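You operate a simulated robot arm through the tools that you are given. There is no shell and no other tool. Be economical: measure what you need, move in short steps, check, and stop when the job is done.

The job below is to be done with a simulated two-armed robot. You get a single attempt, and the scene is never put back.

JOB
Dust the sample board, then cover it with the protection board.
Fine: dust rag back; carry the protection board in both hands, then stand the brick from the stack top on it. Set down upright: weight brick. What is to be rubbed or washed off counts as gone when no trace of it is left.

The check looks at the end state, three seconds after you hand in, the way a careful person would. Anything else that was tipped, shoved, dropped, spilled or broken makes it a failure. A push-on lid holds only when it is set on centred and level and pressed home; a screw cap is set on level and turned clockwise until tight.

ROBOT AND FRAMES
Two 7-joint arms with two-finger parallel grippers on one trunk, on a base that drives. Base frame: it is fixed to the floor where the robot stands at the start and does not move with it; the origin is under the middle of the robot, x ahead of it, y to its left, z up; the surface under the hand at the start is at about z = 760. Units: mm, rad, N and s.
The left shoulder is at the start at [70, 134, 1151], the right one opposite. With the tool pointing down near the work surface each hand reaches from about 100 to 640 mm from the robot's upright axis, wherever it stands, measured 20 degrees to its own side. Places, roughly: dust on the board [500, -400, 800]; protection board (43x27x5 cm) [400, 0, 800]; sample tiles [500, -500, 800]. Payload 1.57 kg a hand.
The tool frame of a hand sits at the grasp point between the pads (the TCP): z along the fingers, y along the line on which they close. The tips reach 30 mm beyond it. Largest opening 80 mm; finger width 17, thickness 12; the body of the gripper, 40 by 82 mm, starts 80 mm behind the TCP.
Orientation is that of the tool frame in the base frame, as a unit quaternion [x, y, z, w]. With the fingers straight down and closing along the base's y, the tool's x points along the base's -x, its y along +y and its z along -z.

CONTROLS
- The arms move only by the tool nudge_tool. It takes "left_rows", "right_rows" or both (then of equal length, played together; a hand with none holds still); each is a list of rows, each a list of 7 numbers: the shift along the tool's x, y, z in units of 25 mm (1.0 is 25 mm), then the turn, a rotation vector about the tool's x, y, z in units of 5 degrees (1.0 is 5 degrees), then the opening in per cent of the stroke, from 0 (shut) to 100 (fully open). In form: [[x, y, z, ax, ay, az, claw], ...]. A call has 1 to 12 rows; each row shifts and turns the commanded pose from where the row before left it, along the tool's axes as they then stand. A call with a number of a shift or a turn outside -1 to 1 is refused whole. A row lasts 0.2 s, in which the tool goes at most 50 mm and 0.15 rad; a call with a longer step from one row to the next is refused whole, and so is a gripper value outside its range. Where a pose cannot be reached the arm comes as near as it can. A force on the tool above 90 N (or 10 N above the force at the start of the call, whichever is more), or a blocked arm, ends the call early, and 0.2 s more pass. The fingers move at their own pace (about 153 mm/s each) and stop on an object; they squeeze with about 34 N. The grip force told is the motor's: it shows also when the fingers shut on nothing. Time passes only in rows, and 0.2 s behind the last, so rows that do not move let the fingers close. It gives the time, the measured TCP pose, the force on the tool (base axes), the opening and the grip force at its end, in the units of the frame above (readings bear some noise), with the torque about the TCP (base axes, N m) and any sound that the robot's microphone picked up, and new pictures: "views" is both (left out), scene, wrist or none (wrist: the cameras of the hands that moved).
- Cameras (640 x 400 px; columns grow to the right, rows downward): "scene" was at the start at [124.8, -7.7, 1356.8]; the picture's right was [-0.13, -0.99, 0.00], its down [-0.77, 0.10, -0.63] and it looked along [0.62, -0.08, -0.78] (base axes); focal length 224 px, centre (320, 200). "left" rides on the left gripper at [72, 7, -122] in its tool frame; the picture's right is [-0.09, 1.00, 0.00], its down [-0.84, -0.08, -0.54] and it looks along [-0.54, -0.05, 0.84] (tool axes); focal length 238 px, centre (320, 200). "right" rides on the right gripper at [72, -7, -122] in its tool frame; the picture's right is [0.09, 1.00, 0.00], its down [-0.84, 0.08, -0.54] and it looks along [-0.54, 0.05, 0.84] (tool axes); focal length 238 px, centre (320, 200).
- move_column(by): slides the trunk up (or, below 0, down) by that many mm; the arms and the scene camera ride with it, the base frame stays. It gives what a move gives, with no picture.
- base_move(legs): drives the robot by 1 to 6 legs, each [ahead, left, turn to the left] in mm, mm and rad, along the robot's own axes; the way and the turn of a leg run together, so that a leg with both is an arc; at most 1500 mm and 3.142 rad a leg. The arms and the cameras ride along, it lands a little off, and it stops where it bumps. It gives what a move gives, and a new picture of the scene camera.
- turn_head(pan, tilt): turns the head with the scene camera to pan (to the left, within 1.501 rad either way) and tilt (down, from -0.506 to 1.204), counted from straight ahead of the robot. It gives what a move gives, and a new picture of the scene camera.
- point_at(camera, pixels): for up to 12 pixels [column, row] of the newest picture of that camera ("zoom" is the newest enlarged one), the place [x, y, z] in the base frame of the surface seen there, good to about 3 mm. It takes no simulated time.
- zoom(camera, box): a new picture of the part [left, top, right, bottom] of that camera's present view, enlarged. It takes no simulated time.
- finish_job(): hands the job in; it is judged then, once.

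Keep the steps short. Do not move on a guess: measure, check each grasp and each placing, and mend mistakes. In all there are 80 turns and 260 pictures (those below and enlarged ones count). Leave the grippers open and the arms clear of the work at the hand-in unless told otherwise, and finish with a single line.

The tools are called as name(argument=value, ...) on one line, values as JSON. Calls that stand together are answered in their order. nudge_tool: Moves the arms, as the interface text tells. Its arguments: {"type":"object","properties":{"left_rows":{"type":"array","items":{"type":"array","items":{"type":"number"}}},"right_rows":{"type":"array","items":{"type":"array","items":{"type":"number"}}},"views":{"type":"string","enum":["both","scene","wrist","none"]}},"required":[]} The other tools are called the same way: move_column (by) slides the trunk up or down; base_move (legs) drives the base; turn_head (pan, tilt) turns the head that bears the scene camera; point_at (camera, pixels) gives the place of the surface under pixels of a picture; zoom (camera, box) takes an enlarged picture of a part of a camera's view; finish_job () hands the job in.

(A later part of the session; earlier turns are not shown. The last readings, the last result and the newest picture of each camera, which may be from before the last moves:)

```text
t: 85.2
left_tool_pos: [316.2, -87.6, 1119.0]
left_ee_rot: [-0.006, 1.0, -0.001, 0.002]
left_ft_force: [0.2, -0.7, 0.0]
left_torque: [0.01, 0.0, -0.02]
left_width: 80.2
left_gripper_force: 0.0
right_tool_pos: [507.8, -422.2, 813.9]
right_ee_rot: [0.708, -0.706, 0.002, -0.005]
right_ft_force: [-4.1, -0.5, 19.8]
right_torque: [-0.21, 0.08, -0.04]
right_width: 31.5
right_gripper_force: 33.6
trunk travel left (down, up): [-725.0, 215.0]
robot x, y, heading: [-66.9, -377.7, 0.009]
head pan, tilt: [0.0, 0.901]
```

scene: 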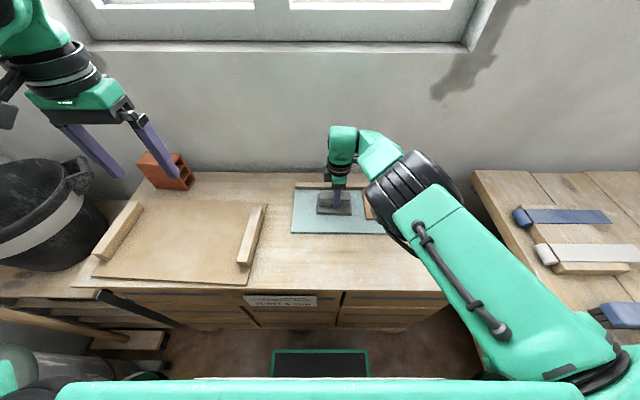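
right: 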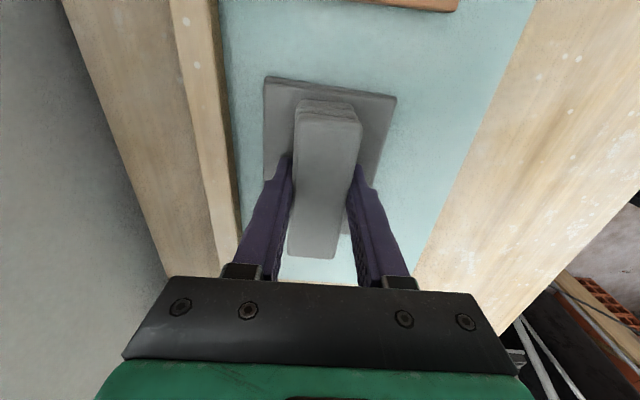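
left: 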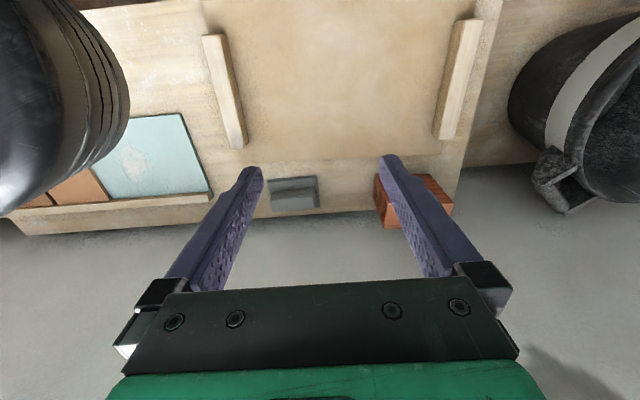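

Good contact, and no dust is visible around the pad. I'll do one more round, then lift to look underneath.

base_move(legs=[[-50, -15, 0], [0, 40, 0], [60, 0, 0], [0, -55, 0], [-55, 0, 0], [45, 28, 0]])

nudge_tool(right_rows=[[0, 0, -0.25, 0, 0, 0, 0], [0, 0, -0.25, 0, 0, 0, 0], [0, 0, -0.25, 0, 0, 0, 0], [0, 0, -0.25, 0, 0, 0, 0], [0, 0, -0.25, 0, 0, 0, 0], [0, 0, -0.25, 0, 0, 0, 0], [0, 0, -0.25, 0, 0, 0, 0]], views="none")

base_move(legs=[[0, 160, 0]])

zoom(camera="scene", box=[320, 160, 480, 260])

```text
t: 88.8
left_tool_pos: [318.1, -88.6, 1118.1]
left_ee_rot: [-0.005, 1.0, 0.0, 0.002]
left_ft_force: [0.7, -1.0, 0.1]
left_torque: [-0.05, 0.01, 0.0]
left_width: 80.0
left_gripper_force: 0.1
right_tool_pos: [510.0, -424.5, 814.7]
right_ee_rot: [0.707, -0.707, 0.002, -0.005]
right_ft_force: [8.6, 1.3, 27.7]
right_torque: [0.04, 0.02, 0.55]
right_width: 31.6
right_gripper_force: 34.1
trunk travel left (down, up): [-725.0, 215.0]
robot x, y, heading: [-61.5, -376.2, 0.01]
head pan, tilt: [0.0, 0.901]
```

scene: 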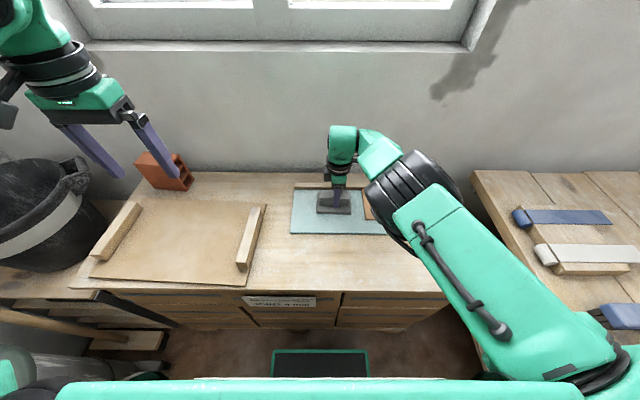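

```text
t: 90.4
left_tool_pos: [321.4, -91.5, 1116.7]
left_ee_rot: [-0.005, 1.0, 0.0, 0.001]
left_ft_force: [0.8, -0.4, -0.2]
left_torque: [0.01, -0.02, 0.02]
left_width: 79.9
left_gripper_force: 0.0
right_tool_pos: [515.0, -426.1, 855.8]
right_ee_rot: [0.707, -0.707, 0.001, -0.004]
right_ft_force: [1.1, -0.1, -0.9]
right_torque: [0.02, 0.03, 0.04]
right_width: 31.6
right_gripper_force: 34.0
right hand out of reach, approached as far as the arm can: row 7
trunk travel left (down, up): [-725.0, 215.0]
robot x, y, heading: [-65.4, -383.9, 0.008]
head pan, tilt: [0.0, 0.901]
```

```text
t: 91.8
left_tool_pos: [320.8, 70.6, 1117.5]
left_ee_rot: [-0.004, 1.0, 0.0, 0.001]
left_ft_force: [0.9, -0.4, -0.3]
left_torque: [0.01, -0.02, 0.02]
left_width: 80.0
left_gripper_force: 0.1
right_tool_pos: [513.8, -265.2, 855.4]
right_ee_rot: [0.707, -0.707, 0.0, -0.006]
right_ft_force: [-0.7, 0.3, 0.2]
right_torque: [0.0, 0.0, 0.0]
right_width: 31.6
right_gripper_force: 33.8
trunk travel left (down, up): [-725.0, 215.0]
robot x, y, heading: [-66.6, -215.8, 0.012]
head pan, tilt: [0.0, 0.901]
```

scene: 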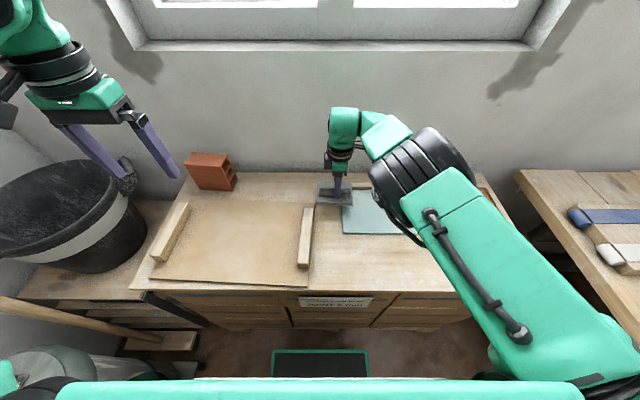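

```text
4.00 times, centred on (400, 210) of scene
```

zoom: 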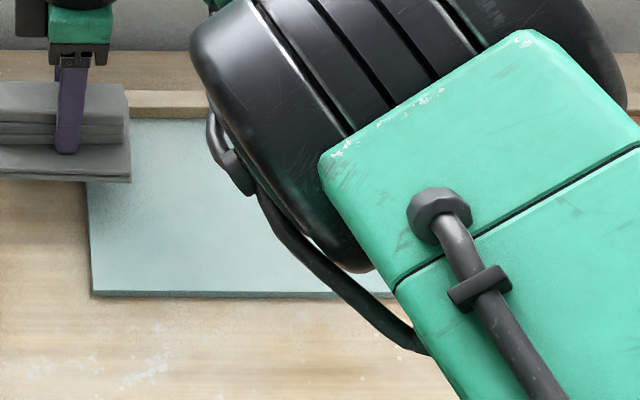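

The arm hides part of the patch. I'll step 75 mm back right so the wrist camera sees the wiped area beside the rag.

base_move(legs=[[0, -60, 0]])

zoom(camera="right", box=[160, 0, 560, 200])

zoom(camera="scene", box=[320, 160, 480, 260])

```text
t: 92.8
left_tool_pos: [321.1, 14.4, 1116.4]
left_ee_rot: [-0.005, 1.0, -0.002, 0.0]
left_ft_force: [0.5, 0.9, -0.6]
left_torque: [-0.04, -0.05, 0.0]
left_width: 79.9
left_gripper_force: 0.0
right_tool_pos: [513.3, -321.2, 856.2]
right_ee_rot: [-0.707, 0.707, -0.002, 0.003]
right_ft_force: [-0.5, 0.9, -0.7]
right_torque: [-0.01, 0.01, 0.02]
right_width: 31.4
right_gripper_force: 34.1
trunk travel left (down, up): [-725.0, 215.0]
robot x, y, heading: [-63.9, -278.0, 0.01]
head pan, tilt: [0.0, 0.901]
```

scene: 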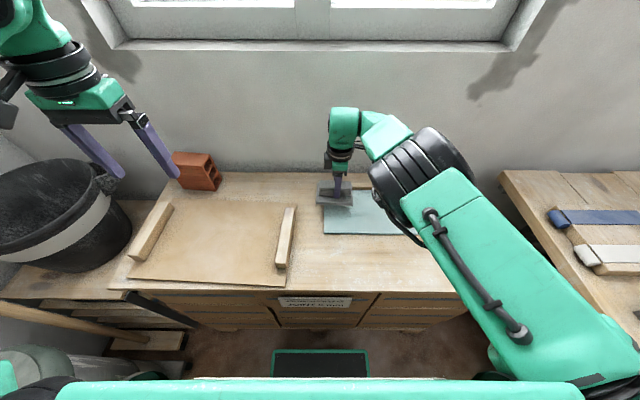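

```text
1.60 times, centred on (360, 100) of right
```

zoom: 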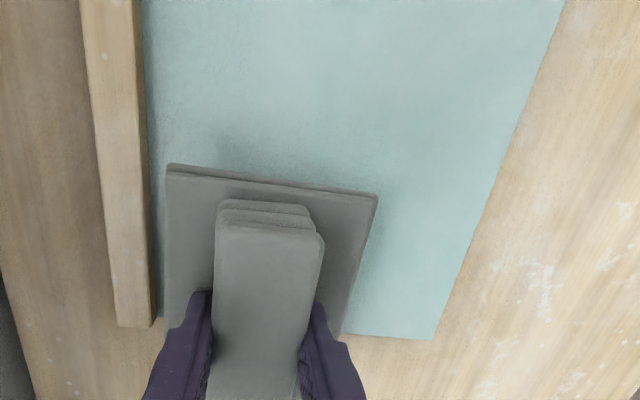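

```text
4.00 times, centred on (400, 210) of scene
```

zoom: 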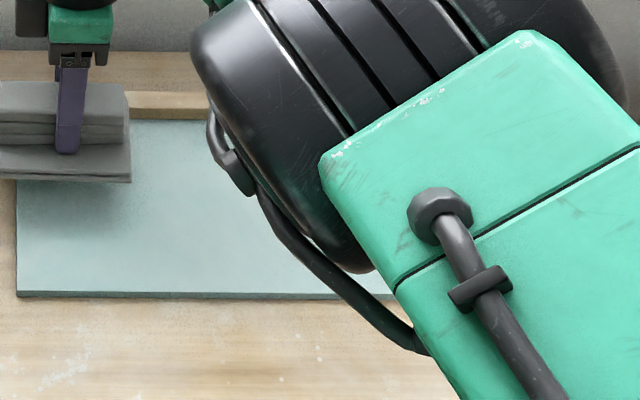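

The wiped area is clean as far as I can see. Now I carry the rag back: 224 mm left, then 82 mm ahead.

base_move(legs=[[0, 224, 0], [82, 0, 0]])

nudge_tool(right_rows=[[0, 0, 0.2, 0, 0, 0, 0], [0, 0, 0, 0, 0, 0, 0]], views="wrist")

```text
t: 95.2
left_tool_pos: [399.9, 235.8, 1116.7]
left_ee_rot: [-0.005, 1.0, 0.0, 0.001]
left_ft_force: [0.7, -0.6, 0.7]
left_torque: [-0.05, 0.01, 0.01]
left_width: 80.3
left_gripper_force: 0.1
right_tool_pos: [591.4, -98.7, 856.4]
right_ee_rot: [0.707, -0.707, 0.001, -0.005]
right_ft_force: [-0.1, 0.5, -1.1]
right_torque: [-0.02, -0.02, 0.05]
right_width: 31.6
right_gripper_force: 34.0
trunk travel left (down, up): [-725.0, 215.0]
robot x, y, heading: [13.1, -52.6, 0.008]
head pan, tilt: [0.0, 0.901]
```

scene: 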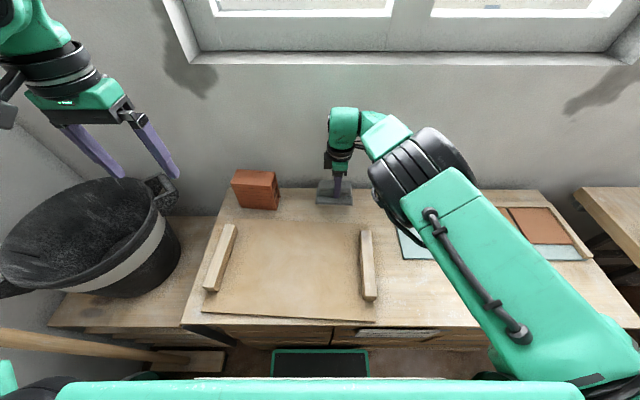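

```text
t: 95.8
left_tool_pos: [401.1, 236.7, 1116.4]
left_ee_rot: [-0.005, 1.0, 0.0, 0.001]
left_ft_force: [0.6, -1.4, 0.4]
left_torque: [0.0, 0.04, 0.02]
left_width: 79.7
left_gripper_force: 0.1
right_tool_pos: [592.7, -99.6, 849.9]
right_ee_rot: [0.707, -0.707, 0.001, -0.004]
right_ft_force: [-0.3, -0.5, -1.3]
right_torque: [0.02, 0.0, 0.0]
right_width: 31.3
right_gripper_force: 33.6
trunk travel left (down, up): [-725.0, 215.0]
robot x, y, heading: [15.4, -54.2, 0.005]
head pan, tilt: [0.0, 0.901]
```

right: 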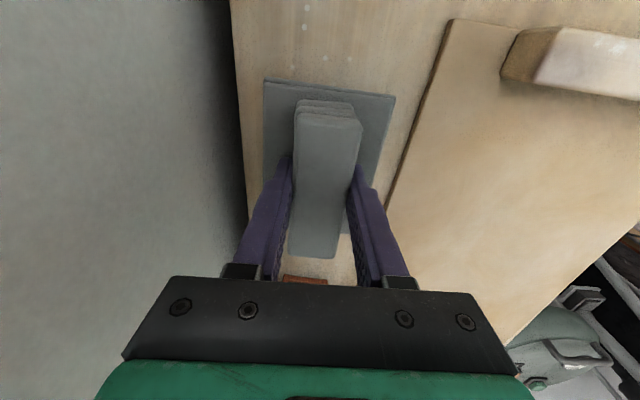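

At (593,−99.6), within a few mm of where I took it. Lower to contact, open, and rise.

nudge_tool(right_rows=[[0, 0, 0.6, 0, 0, 0, 0], [0, 0, 0.6, 0, 0, 0, 0], [0, 0, 0.3, 0, 0, 0, 0], [0, 0, 0.2, 0, 0, 0, 0], [0, 0, 0.06, 0, 0, 0, 0], [0, 0, 0, 0, 0, 0, 0]], views="none")

nudge_tool(right_rows=[[0, 0, 0, 0, 0, 0, 85], [0, 0, 0, 0, 0, 0, 85], [0, 0, -0.5, 0, 0, 0, 85], [0, 0, -1, 0, 0, 0, 85], [0, 0, -1, 0, 0, 0, 85], [0, 0, -1, 0, 0, 0, 85]], views="wrist")

```text
t: 97.2
left_tool_pos: [401.6, 236.2, 1116.9]
left_ee_rot: [-0.004, 1.0, 0.0, 0.0]
left_ft_force: [-0.2, -0.6, 0.8]
left_torque: [-0.01, 0.01, -0.04]
left_width: 79.9
left_gripper_force: 0.0
right_tool_pos: [592.9, -99.4, 806.9]
right_ee_rot: [0.707, -0.707, 0.001, -0.004]
right_ft_force: [-0.2, -0.5, -1.8]
right_torque: [-0.02, 0.0, -0.02]
right_width: 31.6
right_gripper_force: 33.7
trunk travel left (down, up): [-725.0, 215.0]
robot x, y, heading: [16.3, -51.1, 0.009]
head pan, tilt: [0.0, 0.901]
```

```text
t: 98.6
left_tool_pos: [401.4, 235.6, 1116.8]
left_ee_rot: [-0.004, 1.0, 0.0, 0.0]
left_ft_force: [-0.8, -0.7, -0.1]
left_torque: [-0.01, 0.05, -0.02]
left_width: 80.0
left_gripper_force: 0.1
right_tool_pos: [597.6, -99.4, 891.7]
right_ee_rot: [-0.707, 0.707, 0.001, 0.002]
right_ft_force: [-0.7, 0.7, 0.2]
right_torque: [0.0, -0.04, -0.05]
right_width: 67.8
right_gripper_force: 0.0
right hand out of reach, approached as far as the arm can: row 6
trunk travel left (down, up): [-725.0, 215.0]
robot x, y, heading: [14.6, -56.7, 0.006]
head pan, tilt: [0.0, 0.901]
```

right: 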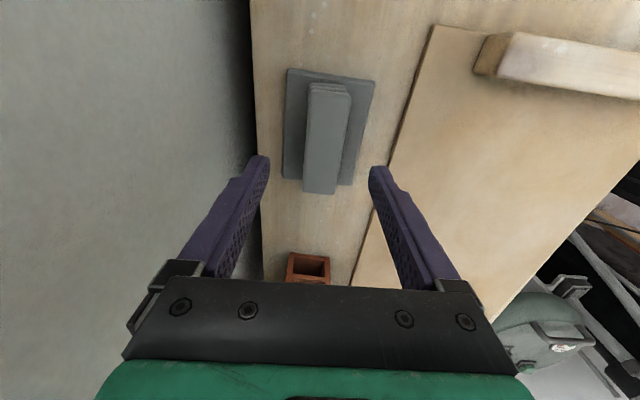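

The rag is back in place and flat. Next is the protection board. I'll move the base to about (−90, 20), square to the board (it is yawed about −2.7°), then turn the right wrist back.

base_move(legs=[[-105, 0, 0], [0, 76, -0.05]])

nudge_tool(right_rows=[[0, 0, 0, 0, 0, 1, 100], [0, 0, 0, 0, 0, 1, 100], [0, 0, 0, 0, 0, 1, 100], [0, 0, 0, 0, 0, 1, 100], [0, 0, 0, 0, 0, 1, 100], [0, 0, 0, 0, 0, 1, 100], [0, 0, 0, 0, 0, 1, 100], [0, 0, 0, 0, 0, 1, 100], [0, 0, 0, 0, 0, 1, 100], [0, 0, 0, 0, 0, 1, 100], [0, 0, 0, 0, 0, 1, 100], [0, 0, 0, 0, 0, 1, 100]], views="none")

nudge_tool(right_rows=[[0, 0, 0, 0, 0, 1, 100], [0, 0, 0, 0, 0, 1, 100], [0, 0, 0, 0, 0, 1, 100], [0, 0, 0, 0, 0, 1, 100], [0, 0, 0, 0, 0, 1, 100], [0, 0, 0, 0, 0, 1, 100], [0, 0, 0, 0, 0, 0, 100]])

```text
t: 100.4
left_tool_pos: [311.3, 289.3, 1117.7]
left_ee_rot: [0.021, 1.0, 0.0, 0.001]
left_ft_force: [-0.4, -0.3, 0.6]
left_torque: [0.0, -0.01, 0.04]
left_width: 80.2
left_gripper_force: 0.1
right_tool_pos: [491.6, -56.6, 891.7]
right_ee_rot: [-0.689, 0.725, 0.001, 0.004]
right_ft_force: [-0.3, -0.2, 0.5]
right_torque: [0.0, -0.02, 0.01]
right_width: 67.9
right_gripper_force: 0.0
trunk travel left (down, up): [-725.0, 215.0]
robot x, y, heading: [-86.5, 21.7, -0.039]
head pan, tilt: [0.0, 0.901]
```

scene: 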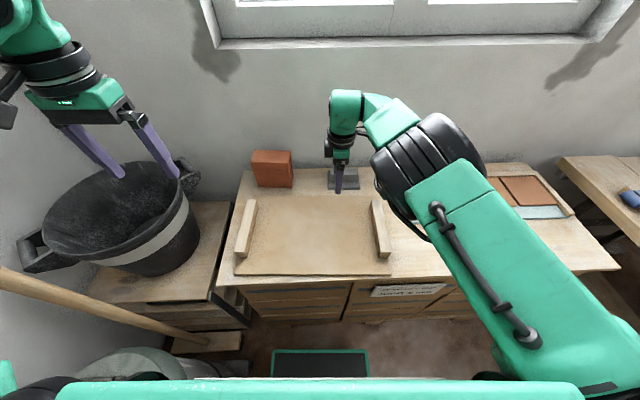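

```text
t: 103.0
left_tool_pos: [312.7, 290.6, 1116.9]
left_ee_rot: [0.021, 1.0, 0.0, 0.001]
left_ft_force: [0.0, -0.1, 0.3]
left_torque: [0.04, -0.02, -0.01]
left_width: 80.1
left_gripper_force: 0.1
right_tool_pos: [491.9, -54.3, 892.4]
right_ee_rot: [-0.234, 0.972, 0.002, 0.003]
right_ft_force: [0.8, 0.0, 0.3]
right_torque: [-0.01, -0.05, -0.03]
right_width: 80.2
right_gripper_force: 0.1
trunk travel left (down, up): [-725.0, 215.0]
robot x, y, heading: [-86.8, 15.7, -0.038]
head pan, tilt: [0.0, 0.901]
```

```text
t: 104.6
left_tool_pos: [313.1, 290.8, 1116.4]
left_ee_rot: [0.021, 1.0, 0.0, 0.002]
left_ft_force: [-0.6, 0.0, -0.6]
left_torque: [-0.01, 0.02, -0.01]
left_width: 79.8
left_gripper_force: 0.2
right_tool_pos: [493.2, -75.4, 894.6]
right_ee_rot: [0.024, 1.0, 0.004, 0.004]
right_ft_force: [0.3, 0.2, -0.2]
right_torque: [0.01, -0.02, 0.01]
right_width: 79.9
right_gripper_force: 0.1
right hand out of reach, approached as far as the arm can: row 6
trunk travel left (down, up): [-725.0, 215.0]
robot x, y, heading: [-89.8, 18.3, -0.039]
head pan, tilt: [0.0, 0.901]
```

scene: 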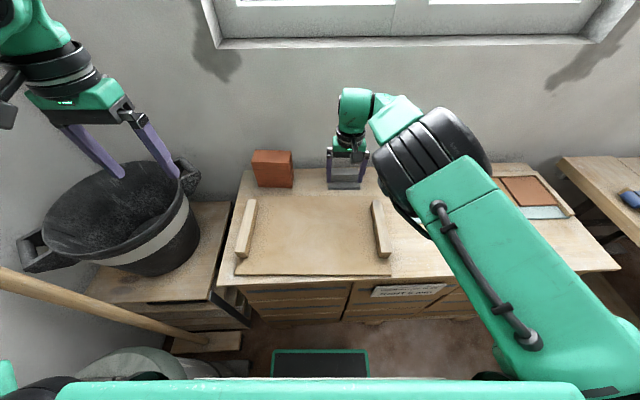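
right: 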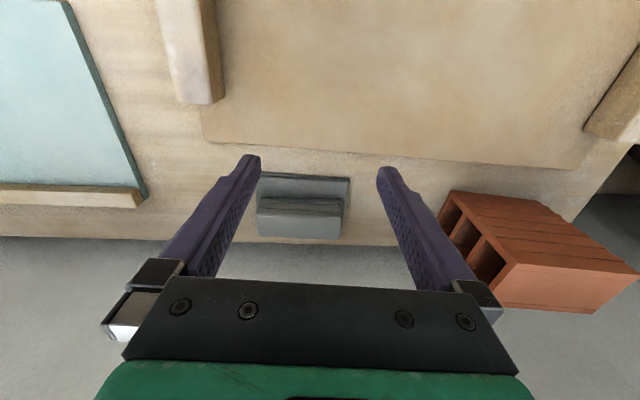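

Both wrists are square to the board. I'll measure the battens precisely.

zoom(camera="scene", box=[220, 180, 410, 290])

point_at(camera="scene", pixels=[[247, 200], [256, 200], [236, 255], [247, 256], [242, 228], [251, 228], [373, 200], [381, 200], [379, 256], [390, 255], [376, 228], [386, 228]])

point_at(camera="scene", pixels=[[239, 228], [240, 228], [252, 228], [254, 228], [375, 228], [377, 228], [387, 228], [389, 228], [236, 274], [390, 276], [370, 198], [258, 197]])

```text
3.37 times, centred on (315, 235) of scene
```

zoom: 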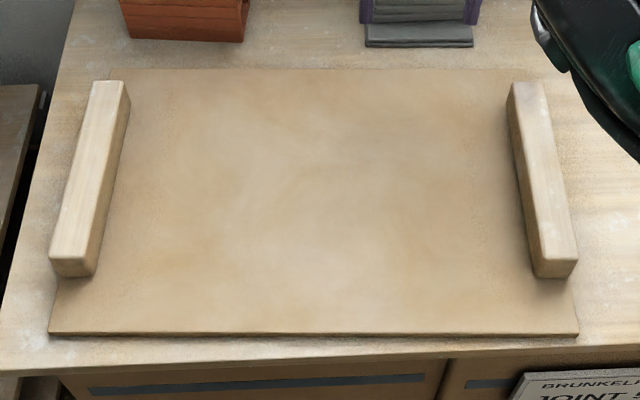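

```text
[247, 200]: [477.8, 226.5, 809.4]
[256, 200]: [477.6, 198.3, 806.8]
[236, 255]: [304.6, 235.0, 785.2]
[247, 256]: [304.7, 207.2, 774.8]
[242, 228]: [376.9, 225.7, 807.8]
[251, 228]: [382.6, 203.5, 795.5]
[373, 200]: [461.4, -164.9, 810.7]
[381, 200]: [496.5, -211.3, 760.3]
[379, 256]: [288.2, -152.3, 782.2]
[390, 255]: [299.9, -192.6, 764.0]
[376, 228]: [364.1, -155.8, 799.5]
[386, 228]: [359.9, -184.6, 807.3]
```

```text
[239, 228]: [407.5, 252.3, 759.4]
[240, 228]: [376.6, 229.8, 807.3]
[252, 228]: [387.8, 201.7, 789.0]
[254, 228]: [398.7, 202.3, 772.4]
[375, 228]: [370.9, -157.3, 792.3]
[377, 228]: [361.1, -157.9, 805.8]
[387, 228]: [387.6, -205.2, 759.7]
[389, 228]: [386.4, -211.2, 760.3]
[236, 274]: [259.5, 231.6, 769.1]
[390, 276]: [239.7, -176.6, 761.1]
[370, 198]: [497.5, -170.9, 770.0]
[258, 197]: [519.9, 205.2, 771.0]
```

Left batten centre ≈(391,216), right ≈(372,−172), tops ≈808. Moving both hands above them at about z 890.

nudge_tool(left_rows=[[-0.65, -0.574, 0, 0, 0, 0, 100], [-0.65, -0.574, 0, 0, 0, 0, 100], [-0.65, -0.574, 0, 0, 0, 0, 100], [-0.65, -0.574, 0, 0, 0, 0, 100], [-0.65, -0.574, 0, 0, 0, 0, 100], [0, 0, 1, 0, 0, 0, 80], [0, 0, 1, 0, 0, 0, 80], [0, 0, 1, 0, 0, 0, 80], [0, 0, 1, 0, 0, 0, 80], [0, 0, 1, 0, 0, 0, 80]], right_rows=[[0.93, -0.822, 0, 0, 0, 0, 100], [0.93, -0.822, 0, 0, 0, 0, 100], [0.93, -0.822, 0, 0, 0, 0, 100], [0.93, -0.822, 0, 0, 0, 0, 100], [0.93, -0.822, 0, 0, 0, 0, 100], [0, 0, 0, 0, 0, 0, 80], [0, 0, 0, 0, 0, 0, 80], [0, 0, 0, 0, 0, 0, 80], [0, 0, 0, 0, 0, 0, 80], [0, 0, 0, 0, 0, 0, 80]], views="none")

nudge_tool(left_rows=[[0, 0, 1, 0, 0, 0, 80], [0, 0, 1, 0, 0, 0, 80], [0, 0, 1, 0, 0, 0, 80], [0, 0, 0.9, 0, 0, 0, 80], [0, 0, 0, 0, 0, 0, 80]])

```text
t: 106.8
left_tool_pos: [391.0, 215.7, 994.0]
left_ee_rot: [0.021, 1.0, 0.0, 0.002]
left_ft_force: [1.0, -0.1, 0.1]
left_torque: [0.0, 0.0, -0.01]
left_width: 64.1
left_gripper_force: 0.1
right_tool_pos: [425.0, -196.9, 888.2]
right_ee_rot: [0.025, 1.0, 0.003, 0.001]
right_ft_force: [0.0, 0.5, 0.1]
right_torque: [-0.01, 0.01, 0.03]
right_width: 64.0
right_gripper_force: 0.1
right hand out of reach, approached as far as the arm can: row 1, 2, 3, 4, 5
trunk travel left (down, up): [-725.0, 215.0]
robot x, y, heading: [-86.1, 23.1, -0.04]
head pan, tilt: [0.0, 0.901]
```

```text
t: 108.0
left_tool_pos: [390.2, 217.3, 895.4]
left_ee_rot: [0.021, 1.0, 0.0, 0.001]
left_ft_force: [-0.2, -0.4, -0.2]
left_torque: [-0.01, 0.01, -0.02]
left_width: 63.9
left_gripper_force: 0.0
right_tool_pos: [424.2, -196.9, 887.8]
right_ee_rot: [0.026, 1.0, 0.003, 0.001]
right_ft_force: [0.1, -0.1, 1.0]
right_torque: [-0.03, 0.0, -0.04]
right_width: 64.3
right_gripper_force: 0.0
trunk travel left (down, up): [-725.0, 215.0]
robot x, y, heading: [-87.9, 25.3, -0.039]
head pan, tilt: [0.0, 0.901]
```

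scene: 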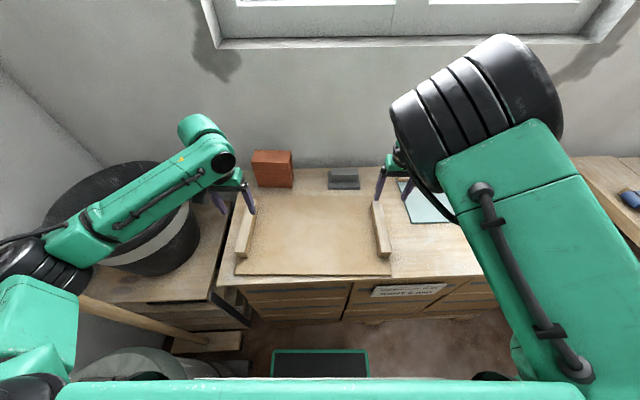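
left: 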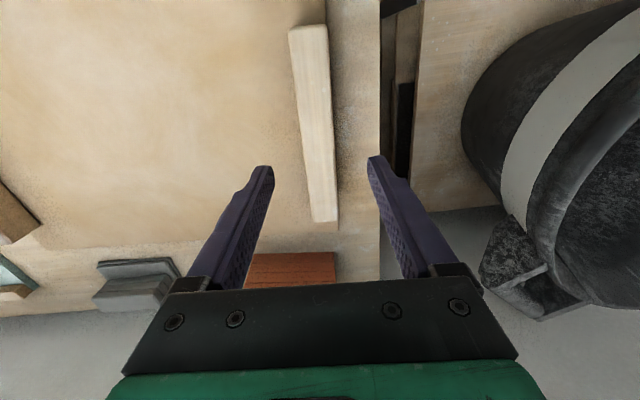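

The right arm is in an awkward elbow posture and stopped short at (424,−197). I'll raise it and try moving toward its start-like pose first.

nudge_tool(right_rows=[[0, 0, -1, 0, 0, 0, 80], [0, 0, -1, 0, 0, 0, 80], [0, 0, -1, 0, 0, 0, 80], [0, 0, -1, 0, 0, 0, 80], [0, 0, -1, 0, 0, 0, 80], [0.5, -0.5, -1, 0, 0, 0, 80], [0.5, -0.5, -1, 0, 0, 0, 80], [0.5, -0.5, -1, 0, 0, 0, 80], [0.5, -0.5, 0, 0, 0, 0, 80], [0.5, -0.5, 0, 0, 0, 0, 80], [0.5, -0.5, 0, 0, 0, 0, 80]], views="scene")

```text
t: 110.4
left_tool_pos: [390.6, 216.3, 896.8]
left_ee_rot: [0.021, 1.0, 0.001, 0.001]
left_ft_force: [0.2, 0.7, -0.5]
left_torque: [0.0, 0.02, 0.02]
left_width: 63.5
left_gripper_force: 0.0
right_tool_pos: [344.1, -273.6, 1087.2]
right_ee_rot: [0.03, 1.0, 0.009, 0.003]
right_ft_force: [-0.6, 0.5, -0.5]
right_torque: [0.0, -0.02, 0.01]
right_width: 63.9
right_gripper_force: 0.1
trunk travel left (down, up): [-725.0, 215.0]
robot x, y, heading: [-85.7, 23.6, -0.04]
head pan, tilt: [0.0, 0.901]
```

scene: 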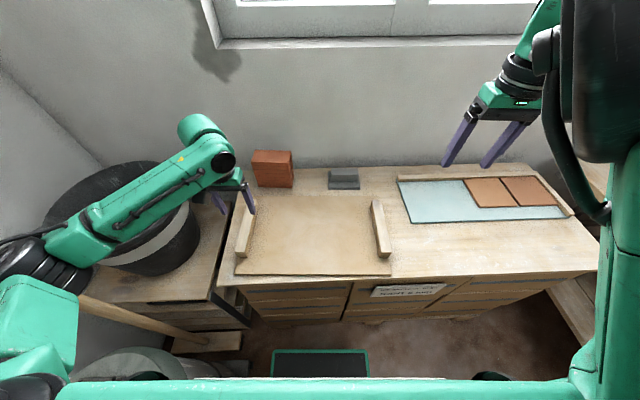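

The right arm responds well again, and the sample board is in full view. I'll zoom to check for leftover dust, and bring the right hand over toward its batten while still high.

zoom(camera="scene", box=[380, 160, 590, 240])

nudge_tool(right_rows=[[-0.2, 0.8, 0, 0.2, 0, 0, 80], [-0.2, 0.8, 0, 0, 0, 0, 80], [-0.2, 0.8, 0, 0, 0, 0, 80], [-0.2, 0.8, 0, 0, 0, 0, 80], [-0.1, 0.9, 0, 0, 0, 0, 80], [0, 0, 1, 0, 0, 0, 80], [0, 0, 1, 0, 0, 0, 80], [0, 0, 1, 0, 0, 0, 80], [0, 0, 1, 0, 0, 0, 80]], views="scene")

```text
3.05 times, centred on (485, 200) of scene
```

zoom: 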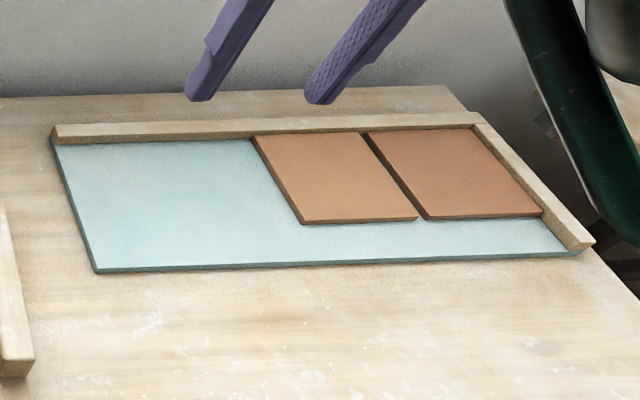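

```text
t: 112.4
left_tool_pos: [391.1, 216.1, 896.0]
left_ee_rot: [0.021, 1.0, 0.0, 0.0]
left_ft_force: [-0.4, 0.6, 0.2]
left_torque: [0.01, -0.01, 0.01]
left_width: 64.0
left_gripper_force: 0.0
right_tool_pos: [402.1, -216.6, 1000.6]
right_ee_rot: [0.035, 0.999, 0.008, 0.004]
right_ft_force: [0.1, 0.7, 0.2]
right_torque: [-0.02, 0.03, -0.02]
right_width: 64.1
right_gripper_force: 0.0
right hand out of reach, approached as far as the arm can: row 3, 4, 5, 6, 7, 8
trunk travel left (down, up): [-725.0, 215.0]
robot x, y, heading: [-91.3, 22.3, -0.044]
head pan, tilt: [0.0, 0.901]
```

scene: 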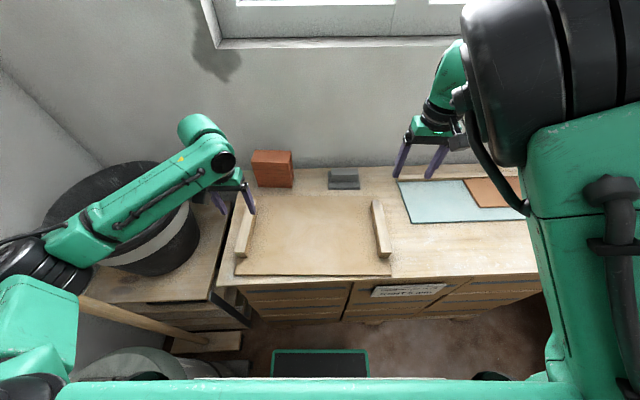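

The wiped board is spotless. The right elbow is still swung up. I'll move the hand outward and roll the wrist + to push the elbow back down.

nudge_tool(right_rows=[[0.8, -1, -0.5, 0, 0, 0, 80], [0.8, -1, -0.5, 0, 0, 0, 80], [0.5, -1, -0.5, 0, 0, 0, 80], [0, -1, -0.5, 0, 0, 0, 80], [0, -1, -0.5, 0, 0, 0, 80], [0, -1, 0, 0, 0, 1, 80], [0, 0, 0, 0, 0, 1, 80], [0, 0, 0, 0, 0, 1, 80], [0, 0, 0, 0, 0, 1, 80], [0, 0, 0, 0, 0, 1, 80], [0, 0, 0, 0, 0, 1, 80], [0, 0, 0, 0, 0, 1, 80]], views="scene")

```text
t: 115.0
left_tool_pos: [389.5, 215.9, 895.5]
left_ee_rot: [0.021, 1.0, 0.0, 0.001]
left_ft_force: [0.1, 0.3, 0.4]
left_torque: [0.04, -0.01, -0.03]
left_width: 63.9
left_gripper_force: 0.0
right_tool_pos: [341.8, -355.2, 1062.9]
right_ee_rot: [0.326, 0.945, -0.004, 0.003]
right_ft_force: [-0.2, -0.3, 0.1]
right_torque: [0.0, 0.02, 0.04]
right_width: 64.1
right_gripper_force: 0.1
trunk travel left (down, up): [-725.0, 215.0]
robot x, y, heading: [-90.0, 20.5, -0.04]
head pan, tilt: [0.0, 0.901]
```

scene: 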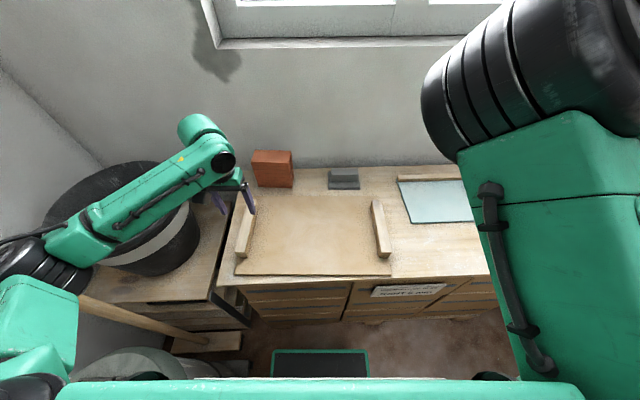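

Plus-roll swings the elbow inboard, which is worse. I'll roll back and put the right hand where it did reach (about (425,−197,888)). Then I'll let the base and trunk do the rest.

nudge_tool(right_rows=[[0, 0, 0, 0, 0, -1, 80], [0, 0, 0, 0, 0, -1, 80], [0, 0, 0, 0, 0, -1, 80], [0, 0, 0, 0, 0, -1, 80], [0, 0, 0, 0, 0, -1, 80], [0, 0, 0, 0, 0, -1, 80], [0, 0, 0, 0, 0, -1, 80], [0, 0, 0, 0, 0, -1, 80], [0, 0, 0, 0, 0, -1, 80], [0, 0, 0, 0, 0, -1, 80], [0, 0, 0, 0, 0, -1, 80], [0, 0, 0, 0, 0, -1, 80]], views="scene")

```text
t: 117.6
left_tool_pos: [389.9, 215.4, 896.3]
left_ee_rot: [0.021, 1.0, 0.0, 0.001]
left_ft_force: [0.1, 0.1, 0.2]
left_torque: [0.0, 0.01, 0.0]
left_width: 64.0
left_gripper_force: 0.0
right_tool_pos: [341.4, -355.0, 1062.4]
right_ee_rot: [-0.193, 0.981, -0.006, 0.0]
right_ft_force: [0.6, 0.4, -0.3]
right_torque: [-0.02, 0.02, 0.0]
right_width: 64.0
right_gripper_force: 0.0
trunk travel left (down, up): [-725.0, 215.0]
robot x, y, heading: [-86.1, 20.1, -0.046]
head pan, tilt: [0.0, 0.901]
```

scene: 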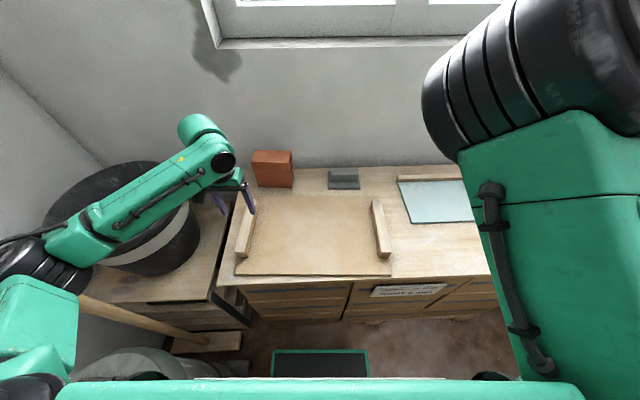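

Pure roll doesn't move the elbow; translation does. I'll roll back square and move the hand higher and closer in, where the elbow swung outward before.

nudge_tool(right_rows=[[0, 0, -1, 0, 0, 1, 80], [0, 0, -1, 0, 0, 1, 80], [0, 0, -1, 0, 0, 1, 80], [0, 0, -1, 0, 0, 1, 80], [0, 0, -1, 0, 0, 0.94, 80], [0.7, 0.7, 0, 0, 0, 0, 80], [0.7, 0.7, 0, 0, 0, 0, 80], [0.7, 0.7, 0, 0, 0, 0, 80], [0.7, 0.7, 0, 0, 0, 0, 80], [0.7, 0.7, 0, 0, 0, 0, 80]], views="scene")

```text
t: 119.8
left_tool_pos: [391.2, 217.6, 895.8]
left_ee_rot: [0.021, 1.0, -0.001, 0.0]
left_ft_force: [0.7, 0.1, -0.4]
left_torque: [0.01, 0.01, 0.01]
left_width: 64.0
left_gripper_force: 0.0
right_tool_pos: [275.3, -280.4, 1184.2]
right_ee_rot: [0.024, 1.0, 0.0, -0.004]
right_ft_force: [0.5, -0.5, -0.1]
right_torque: [0.0, 0.0, -0.01]
right_width: 64.3
right_gripper_force: 0.1
right hand out of reach, approached as far as the arm can: row 6, 10
trunk travel left (down, up): [-725.0, 215.0]
robot x, y, heading: [-89.3, 20.1, -0.04]
head pan, tilt: [0.0, 0.901]
```

scene: 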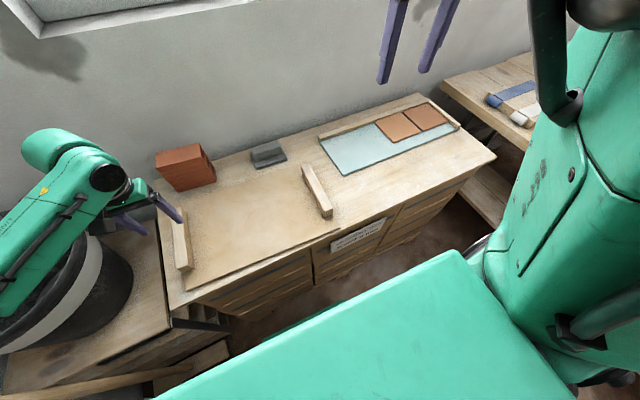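

The elbow seems to have knocked the head camera (the picture is rolled). I'll back the arm off: outward and down again.

nudge_tool(right_rows=[[-0.7, -0.7, 0, 0, 0, 0, 80], [-0.7, -0.7, 0, 0, 0, 0, 80], [-0.7, -0.7, 0.5, 0, 0, 0, 80], [-0.7, -0.7, 0.5, 0, 0, 0, 80], [-0.7, -1, 0.5, 0, 0, 0, 80], [0, -1, 0.5, 0, 0, 0, 80], [0, -1, 0.5, 0, 0, 0, 80]], views="scene")

```text
t: 121.4
left_tool_pos: [389.9, 214.8, 896.2]
left_ee_rot: [0.021, 1.0, 0.001, 0.0]
left_ft_force: [-0.4, 0.0, -0.2]
left_torque: [-0.01, 0.0, 0.01]
left_width: 63.8
left_gripper_force: 0.1
right_tool_pos: [357.6, -428.3, 1129.9]
right_ee_rot: [0.022, 1.0, -0.006, 0.002]
right_ft_force: [-0.3, 0.1, -0.3]
right_torque: [0.01, -0.01, 0.01]
right_width: 64.2
right_gripper_force: 0.1
trunk travel left (down, up): [-725.0, 215.0]
robot x, y, heading: [-89.6, 22.1, -0.044]
head pan, tilt: [0.0, 0.901]
```

scene: 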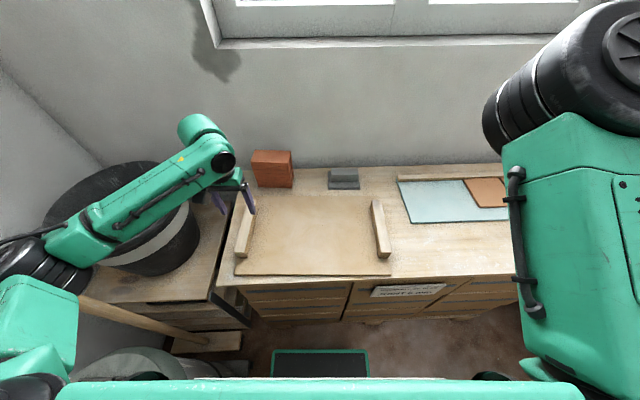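

The camera is fine again. I'll bring the right hand in to around (405,−225), lower, and see exactly where it settles. Then the base does the alignment.

nudge_tool(right_rows=[[-0.2, 0.9, 0.8, 0, 0, 0, 80], [-0.2, 0.9, 0.8, 0, 0, 0, 80], [-0.2, 0.9, 0.8, 0, 0, 0, 80], [-0.2, 0.9, 0.8, 0, 0, 0, 80], [-0.2, 0.9, 0.8, 0, 0, 0, 80], [-0.2, 0.9, 0.8, 0, 0, 0, 80], [-0.2, 0.9, 0.8, 0, 0, 0, 80], [-0.2, 0.9, 0.8, 0, 0, 0, 80], [-0.2, 0.6, 0.8, 0, 0, 0, 80], [0, 0, 0.8, 0, 0, 0, 80], [0, 0, 0.8, 0, 0, 0, 80], [0, 0, 0.5, 0, 0, 0, 80]], views="both")

```text
t: 124.0
left_tool_pos: [389.3, 216.0, 896.3]
left_ee_rot: [0.021, 1.0, 0.0, 0.001]
left_ft_force: [-0.8, -0.7, 0.2]
left_torque: [-0.03, 0.02, -0.01]
left_width: 63.6
left_gripper_force: 0.0
right_tool_pos: [428.2, -255.1, 889.0]
right_ee_rot: [0.023, 1.0, -0.006, 0.002]
right_ft_force: [-0.7, -0.1, -0.5]
right_torque: [-0.03, -0.02, -0.02]
right_width: 64.0
right_gripper_force: 0.0
right hand out of reach, approached as far as the arm can: row 5, 6, 7
trunk travel left (down, up): [-725.0, 215.0]
robot x, y, heading: [-88.3, 19.5, -0.043]
head pan, tilt: [0.0, 0.901]
```

scene: 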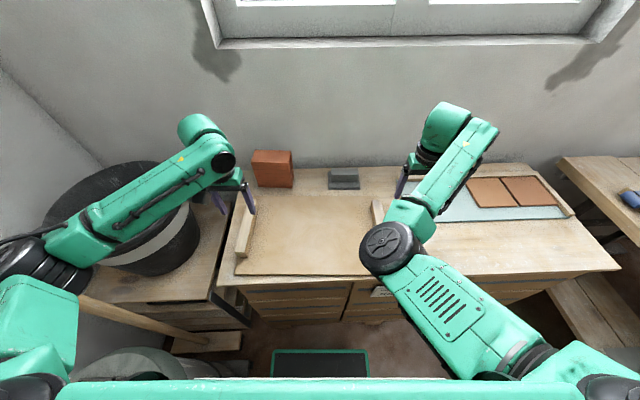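
right: 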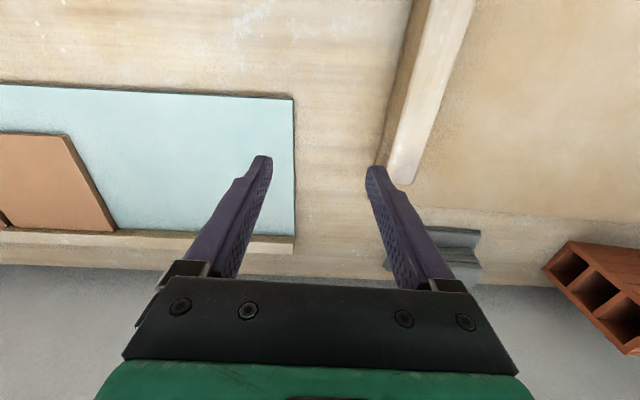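

The elbow has dropped back to the normal posture. Now I move the right hand to its batten (372,−172).

nudge_tool(right_rows=[[0.6, 0.8, 0, 0, 0, 0, 80], [0.6, 0.8, 0, 0, 0, 0, 80], [0.6, 0.8, 0, 0, 0, 0, 80], [0.6, 0.8, 0, 0, 0, 0, 80], [0, 0, 0, 0, 0, 0, 80]], views="both")

```text
t: 125.4
left_tool_pos: [389.5, 217.6, 895.7]
left_ee_rot: [0.021, 1.0, 0.0, 0.001]
left_ft_force: [-0.6, 0.0, -0.1]
left_torque: [0.02, 0.0, 0.03]
left_width: 64.0
left_gripper_force: 0.1
right_tool_pos: [397.2, -214.3, 873.9]
right_ee_rot: [0.047, 0.998, -0.036, 0.015]
right_ft_force: [0.5, -0.5, 0.4]
right_torque: [0.0, -0.04, -0.02]
right_width: 63.9
right_gripper_force: 0.1
right hand out of reach, approached as far as the arm can: row 2, 3, 4
trunk travel left (down, up): [-725.0, 215.0]
robot x, y, heading: [-84.7, 19.6, -0.039]
head pan, tilt: [0.0, 0.901]
stopped in row 5 (right hand): the arm was blocked; the commanded pose is now the measured one
```

scene: 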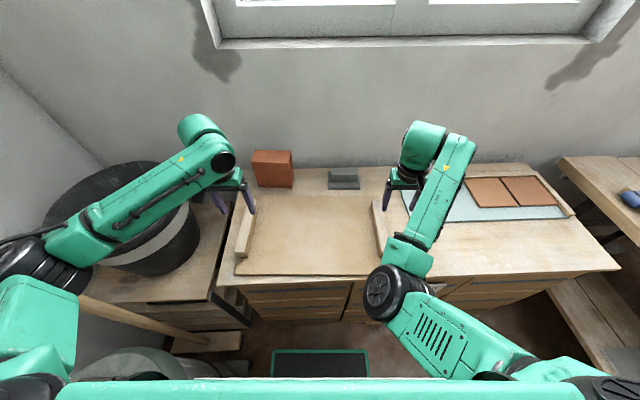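
right: 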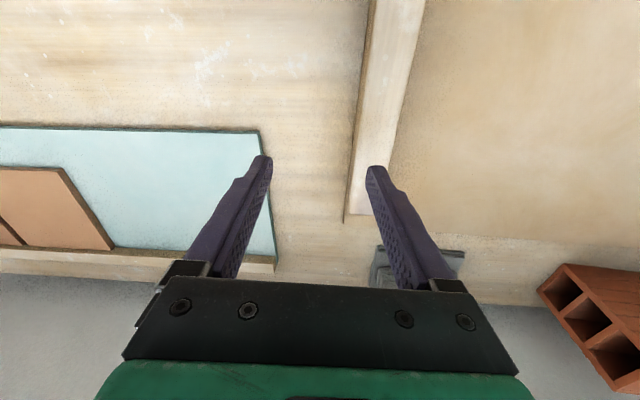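

Blocked and slightly tilted; maybe the low elbow touches the board or table edge. I'll measure elbow and surroundings.

point_at(camera="scene", pixels=[[383, 290], [370, 300], [400, 310], [380, 312], [420, 270], [378, 205], [380, 240], [340, 265], [352, 290]])

zoom(camera="scene", box=[320, 120, 520, 380])

```text
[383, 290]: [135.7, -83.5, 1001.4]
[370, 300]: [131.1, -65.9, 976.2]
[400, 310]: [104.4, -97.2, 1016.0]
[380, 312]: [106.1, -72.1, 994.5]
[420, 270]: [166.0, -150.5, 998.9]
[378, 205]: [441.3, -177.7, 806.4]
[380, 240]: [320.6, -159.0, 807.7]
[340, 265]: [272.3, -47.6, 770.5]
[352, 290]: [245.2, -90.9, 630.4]
```

```text
1.54 times, centred on (420, 250) of scene
```

zoom: 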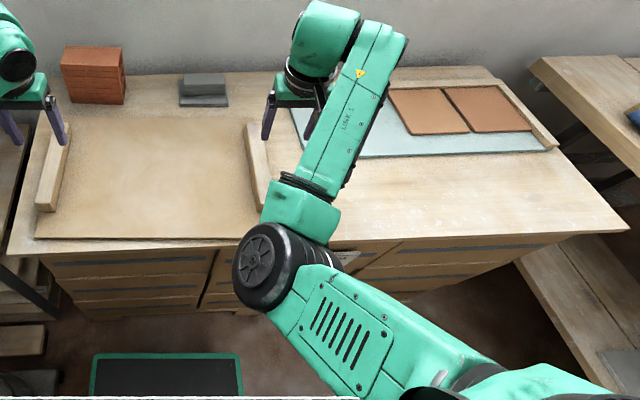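

The elbow sits low against the robot's own front. I'll back the hand out to its earlier free pose, undo the tilt, and instead approach with more forward distance (base further back).

nudge_tool(right_rows=[[-0.6, -0.8, -0.3, -0.42, 0.15, -0.3, 80], [-0.6, -0.8, -0.3, -0.42, 0.15, -0.3, 80], [0, 0, 0, 0, 0, 0, 80]], views="none")

base_move(legs=[[-60, 68, 0]])

```text
t: 126.2
left_tool_pos: [390.2, 216.0, 896.1]
left_ee_rot: [0.021, 1.0, 0.0, 0.001]
left_ft_force: [0.2, 0.3, 0.0]
left_torque: [0.02, -0.01, 0.0]
left_width: 63.8
left_gripper_force: 0.0
right_tool_pos: [425.6, -253.1, 889.9]
right_ee_rot: [0.018, 1.0, 0.005, 0.0]
right_ft_force: [-0.1, 1.2, -0.9]
right_torque: [-0.02, 0.02, 0.01]
right_width: 64.1
right_gripper_force: 0.1
trunk travel left (down, up): [-725.0, 215.0]
robot x, y, heading: [-88.7, 24.2, -0.045]
head pan, tilt: [0.0, 0.901]
```

```text
t: 127.3
left_tool_pos: [334.9, 285.8, 895.5]
left_ee_rot: [0.021, 1.0, 0.0, 0.001]
left_ft_force: [0.7, 0.9, 0.6]
left_torque: [-0.01, 0.0, 0.01]
left_width: 64.0
left_gripper_force: 0.1
right_tool_pos: [368.5, -184.0, 887.8]
right_ee_rot: [0.018, 1.0, 0.003, 0.001]
right_ft_force: [-0.1, -0.3, 0.1]
right_torque: [-0.01, -0.01, 0.02]
right_width: 64.0
right_gripper_force: 0.1
trunk travel left (down, up): [-725.0, 215.0]
robot x, y, heading: [-140.9, 89.7, -0.036]
head pan, tilt: [0.0, 0.901]
```

scene: 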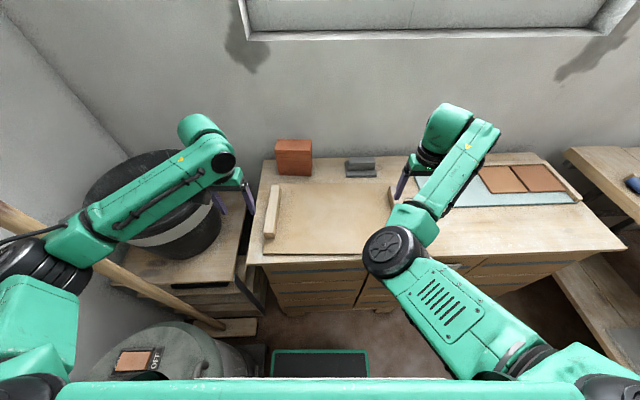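

The right hand is nearly over its batten. Bring the left hand to its batten, and nudge the right by +12 mm in y.

nudge_tool(left_rows=[[-0.79, -0.9, 0, 0, 0, 0, 80], [-0.79, -0.9, 0, 0, 0, 0, 80], [-0.79, -0.9, 0, 0, 0, 0, 80], [0, 0, 0, 0, 0, 0, 80]], right_rows=[[-0.06, 0.24, 0, 0, 0, 0, 80], [-0.06, 0.24, 0, 0, 0, 0, 80], [0, 0, 0, 0, 0, 0, 80], [0, 0, 0, 0, 0, 0, 80]], views="wrist")

point_at(camera="right", pixels=[[290, 120], [300, 120], [310, 120], [320, 120], [330, 120], [340, 120], [350, 120]])

point_at(camera="left", pixels=[[290, 120], [300, 120], [310, 120], [320, 120], [330, 120], [340, 120], [350, 120]])

```text
t: 128.3
left_tool_pos: [391.0, 217.5, 895.1]
left_ee_rot: [0.022, 1.0, 0.0, 0.001]
left_ft_force: [0.7, -0.5, 0.3]
left_torque: [-0.01, 0.0, 0.02]
left_width: 63.8
left_gripper_force: 0.1
right_tool_pos: [371.3, -171.1, 887.5]
right_ee_rot: [0.018, 1.0, 0.003, 0.001]
right_ft_force: [-1.2, 0.4, -0.4]
right_torque: [-0.02, -0.05, 0.03]
right_width: 64.0
right_gripper_force: 0.1
trunk travel left (down, up): [-725.0, 215.0]
robot x, y, heading: [-144.8, 88.3, -0.038]
head pan, tilt: [0.0, 0.901]
```

right: 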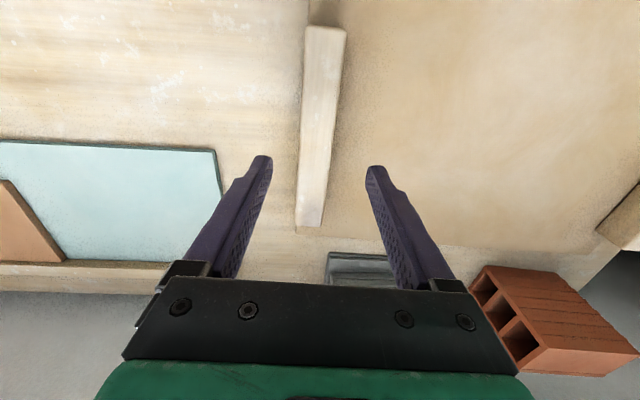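
left: 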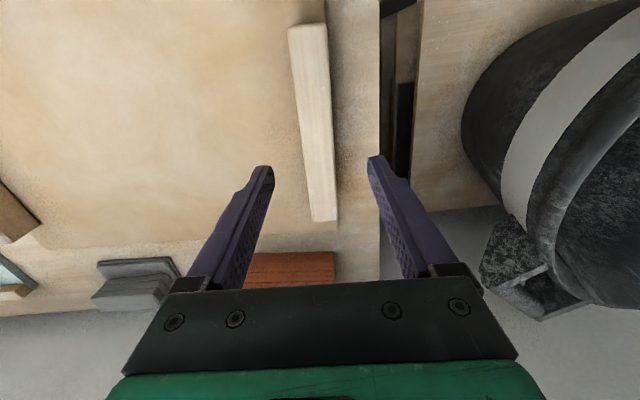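

```text
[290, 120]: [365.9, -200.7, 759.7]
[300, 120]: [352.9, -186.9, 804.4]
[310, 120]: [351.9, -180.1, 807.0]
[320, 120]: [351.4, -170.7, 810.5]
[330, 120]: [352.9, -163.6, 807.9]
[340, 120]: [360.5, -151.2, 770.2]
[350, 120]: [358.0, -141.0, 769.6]
```

```text
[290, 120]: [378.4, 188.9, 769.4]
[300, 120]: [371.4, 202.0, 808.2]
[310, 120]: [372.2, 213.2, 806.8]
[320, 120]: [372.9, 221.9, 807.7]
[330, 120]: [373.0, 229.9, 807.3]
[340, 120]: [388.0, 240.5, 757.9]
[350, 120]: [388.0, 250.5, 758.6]
```

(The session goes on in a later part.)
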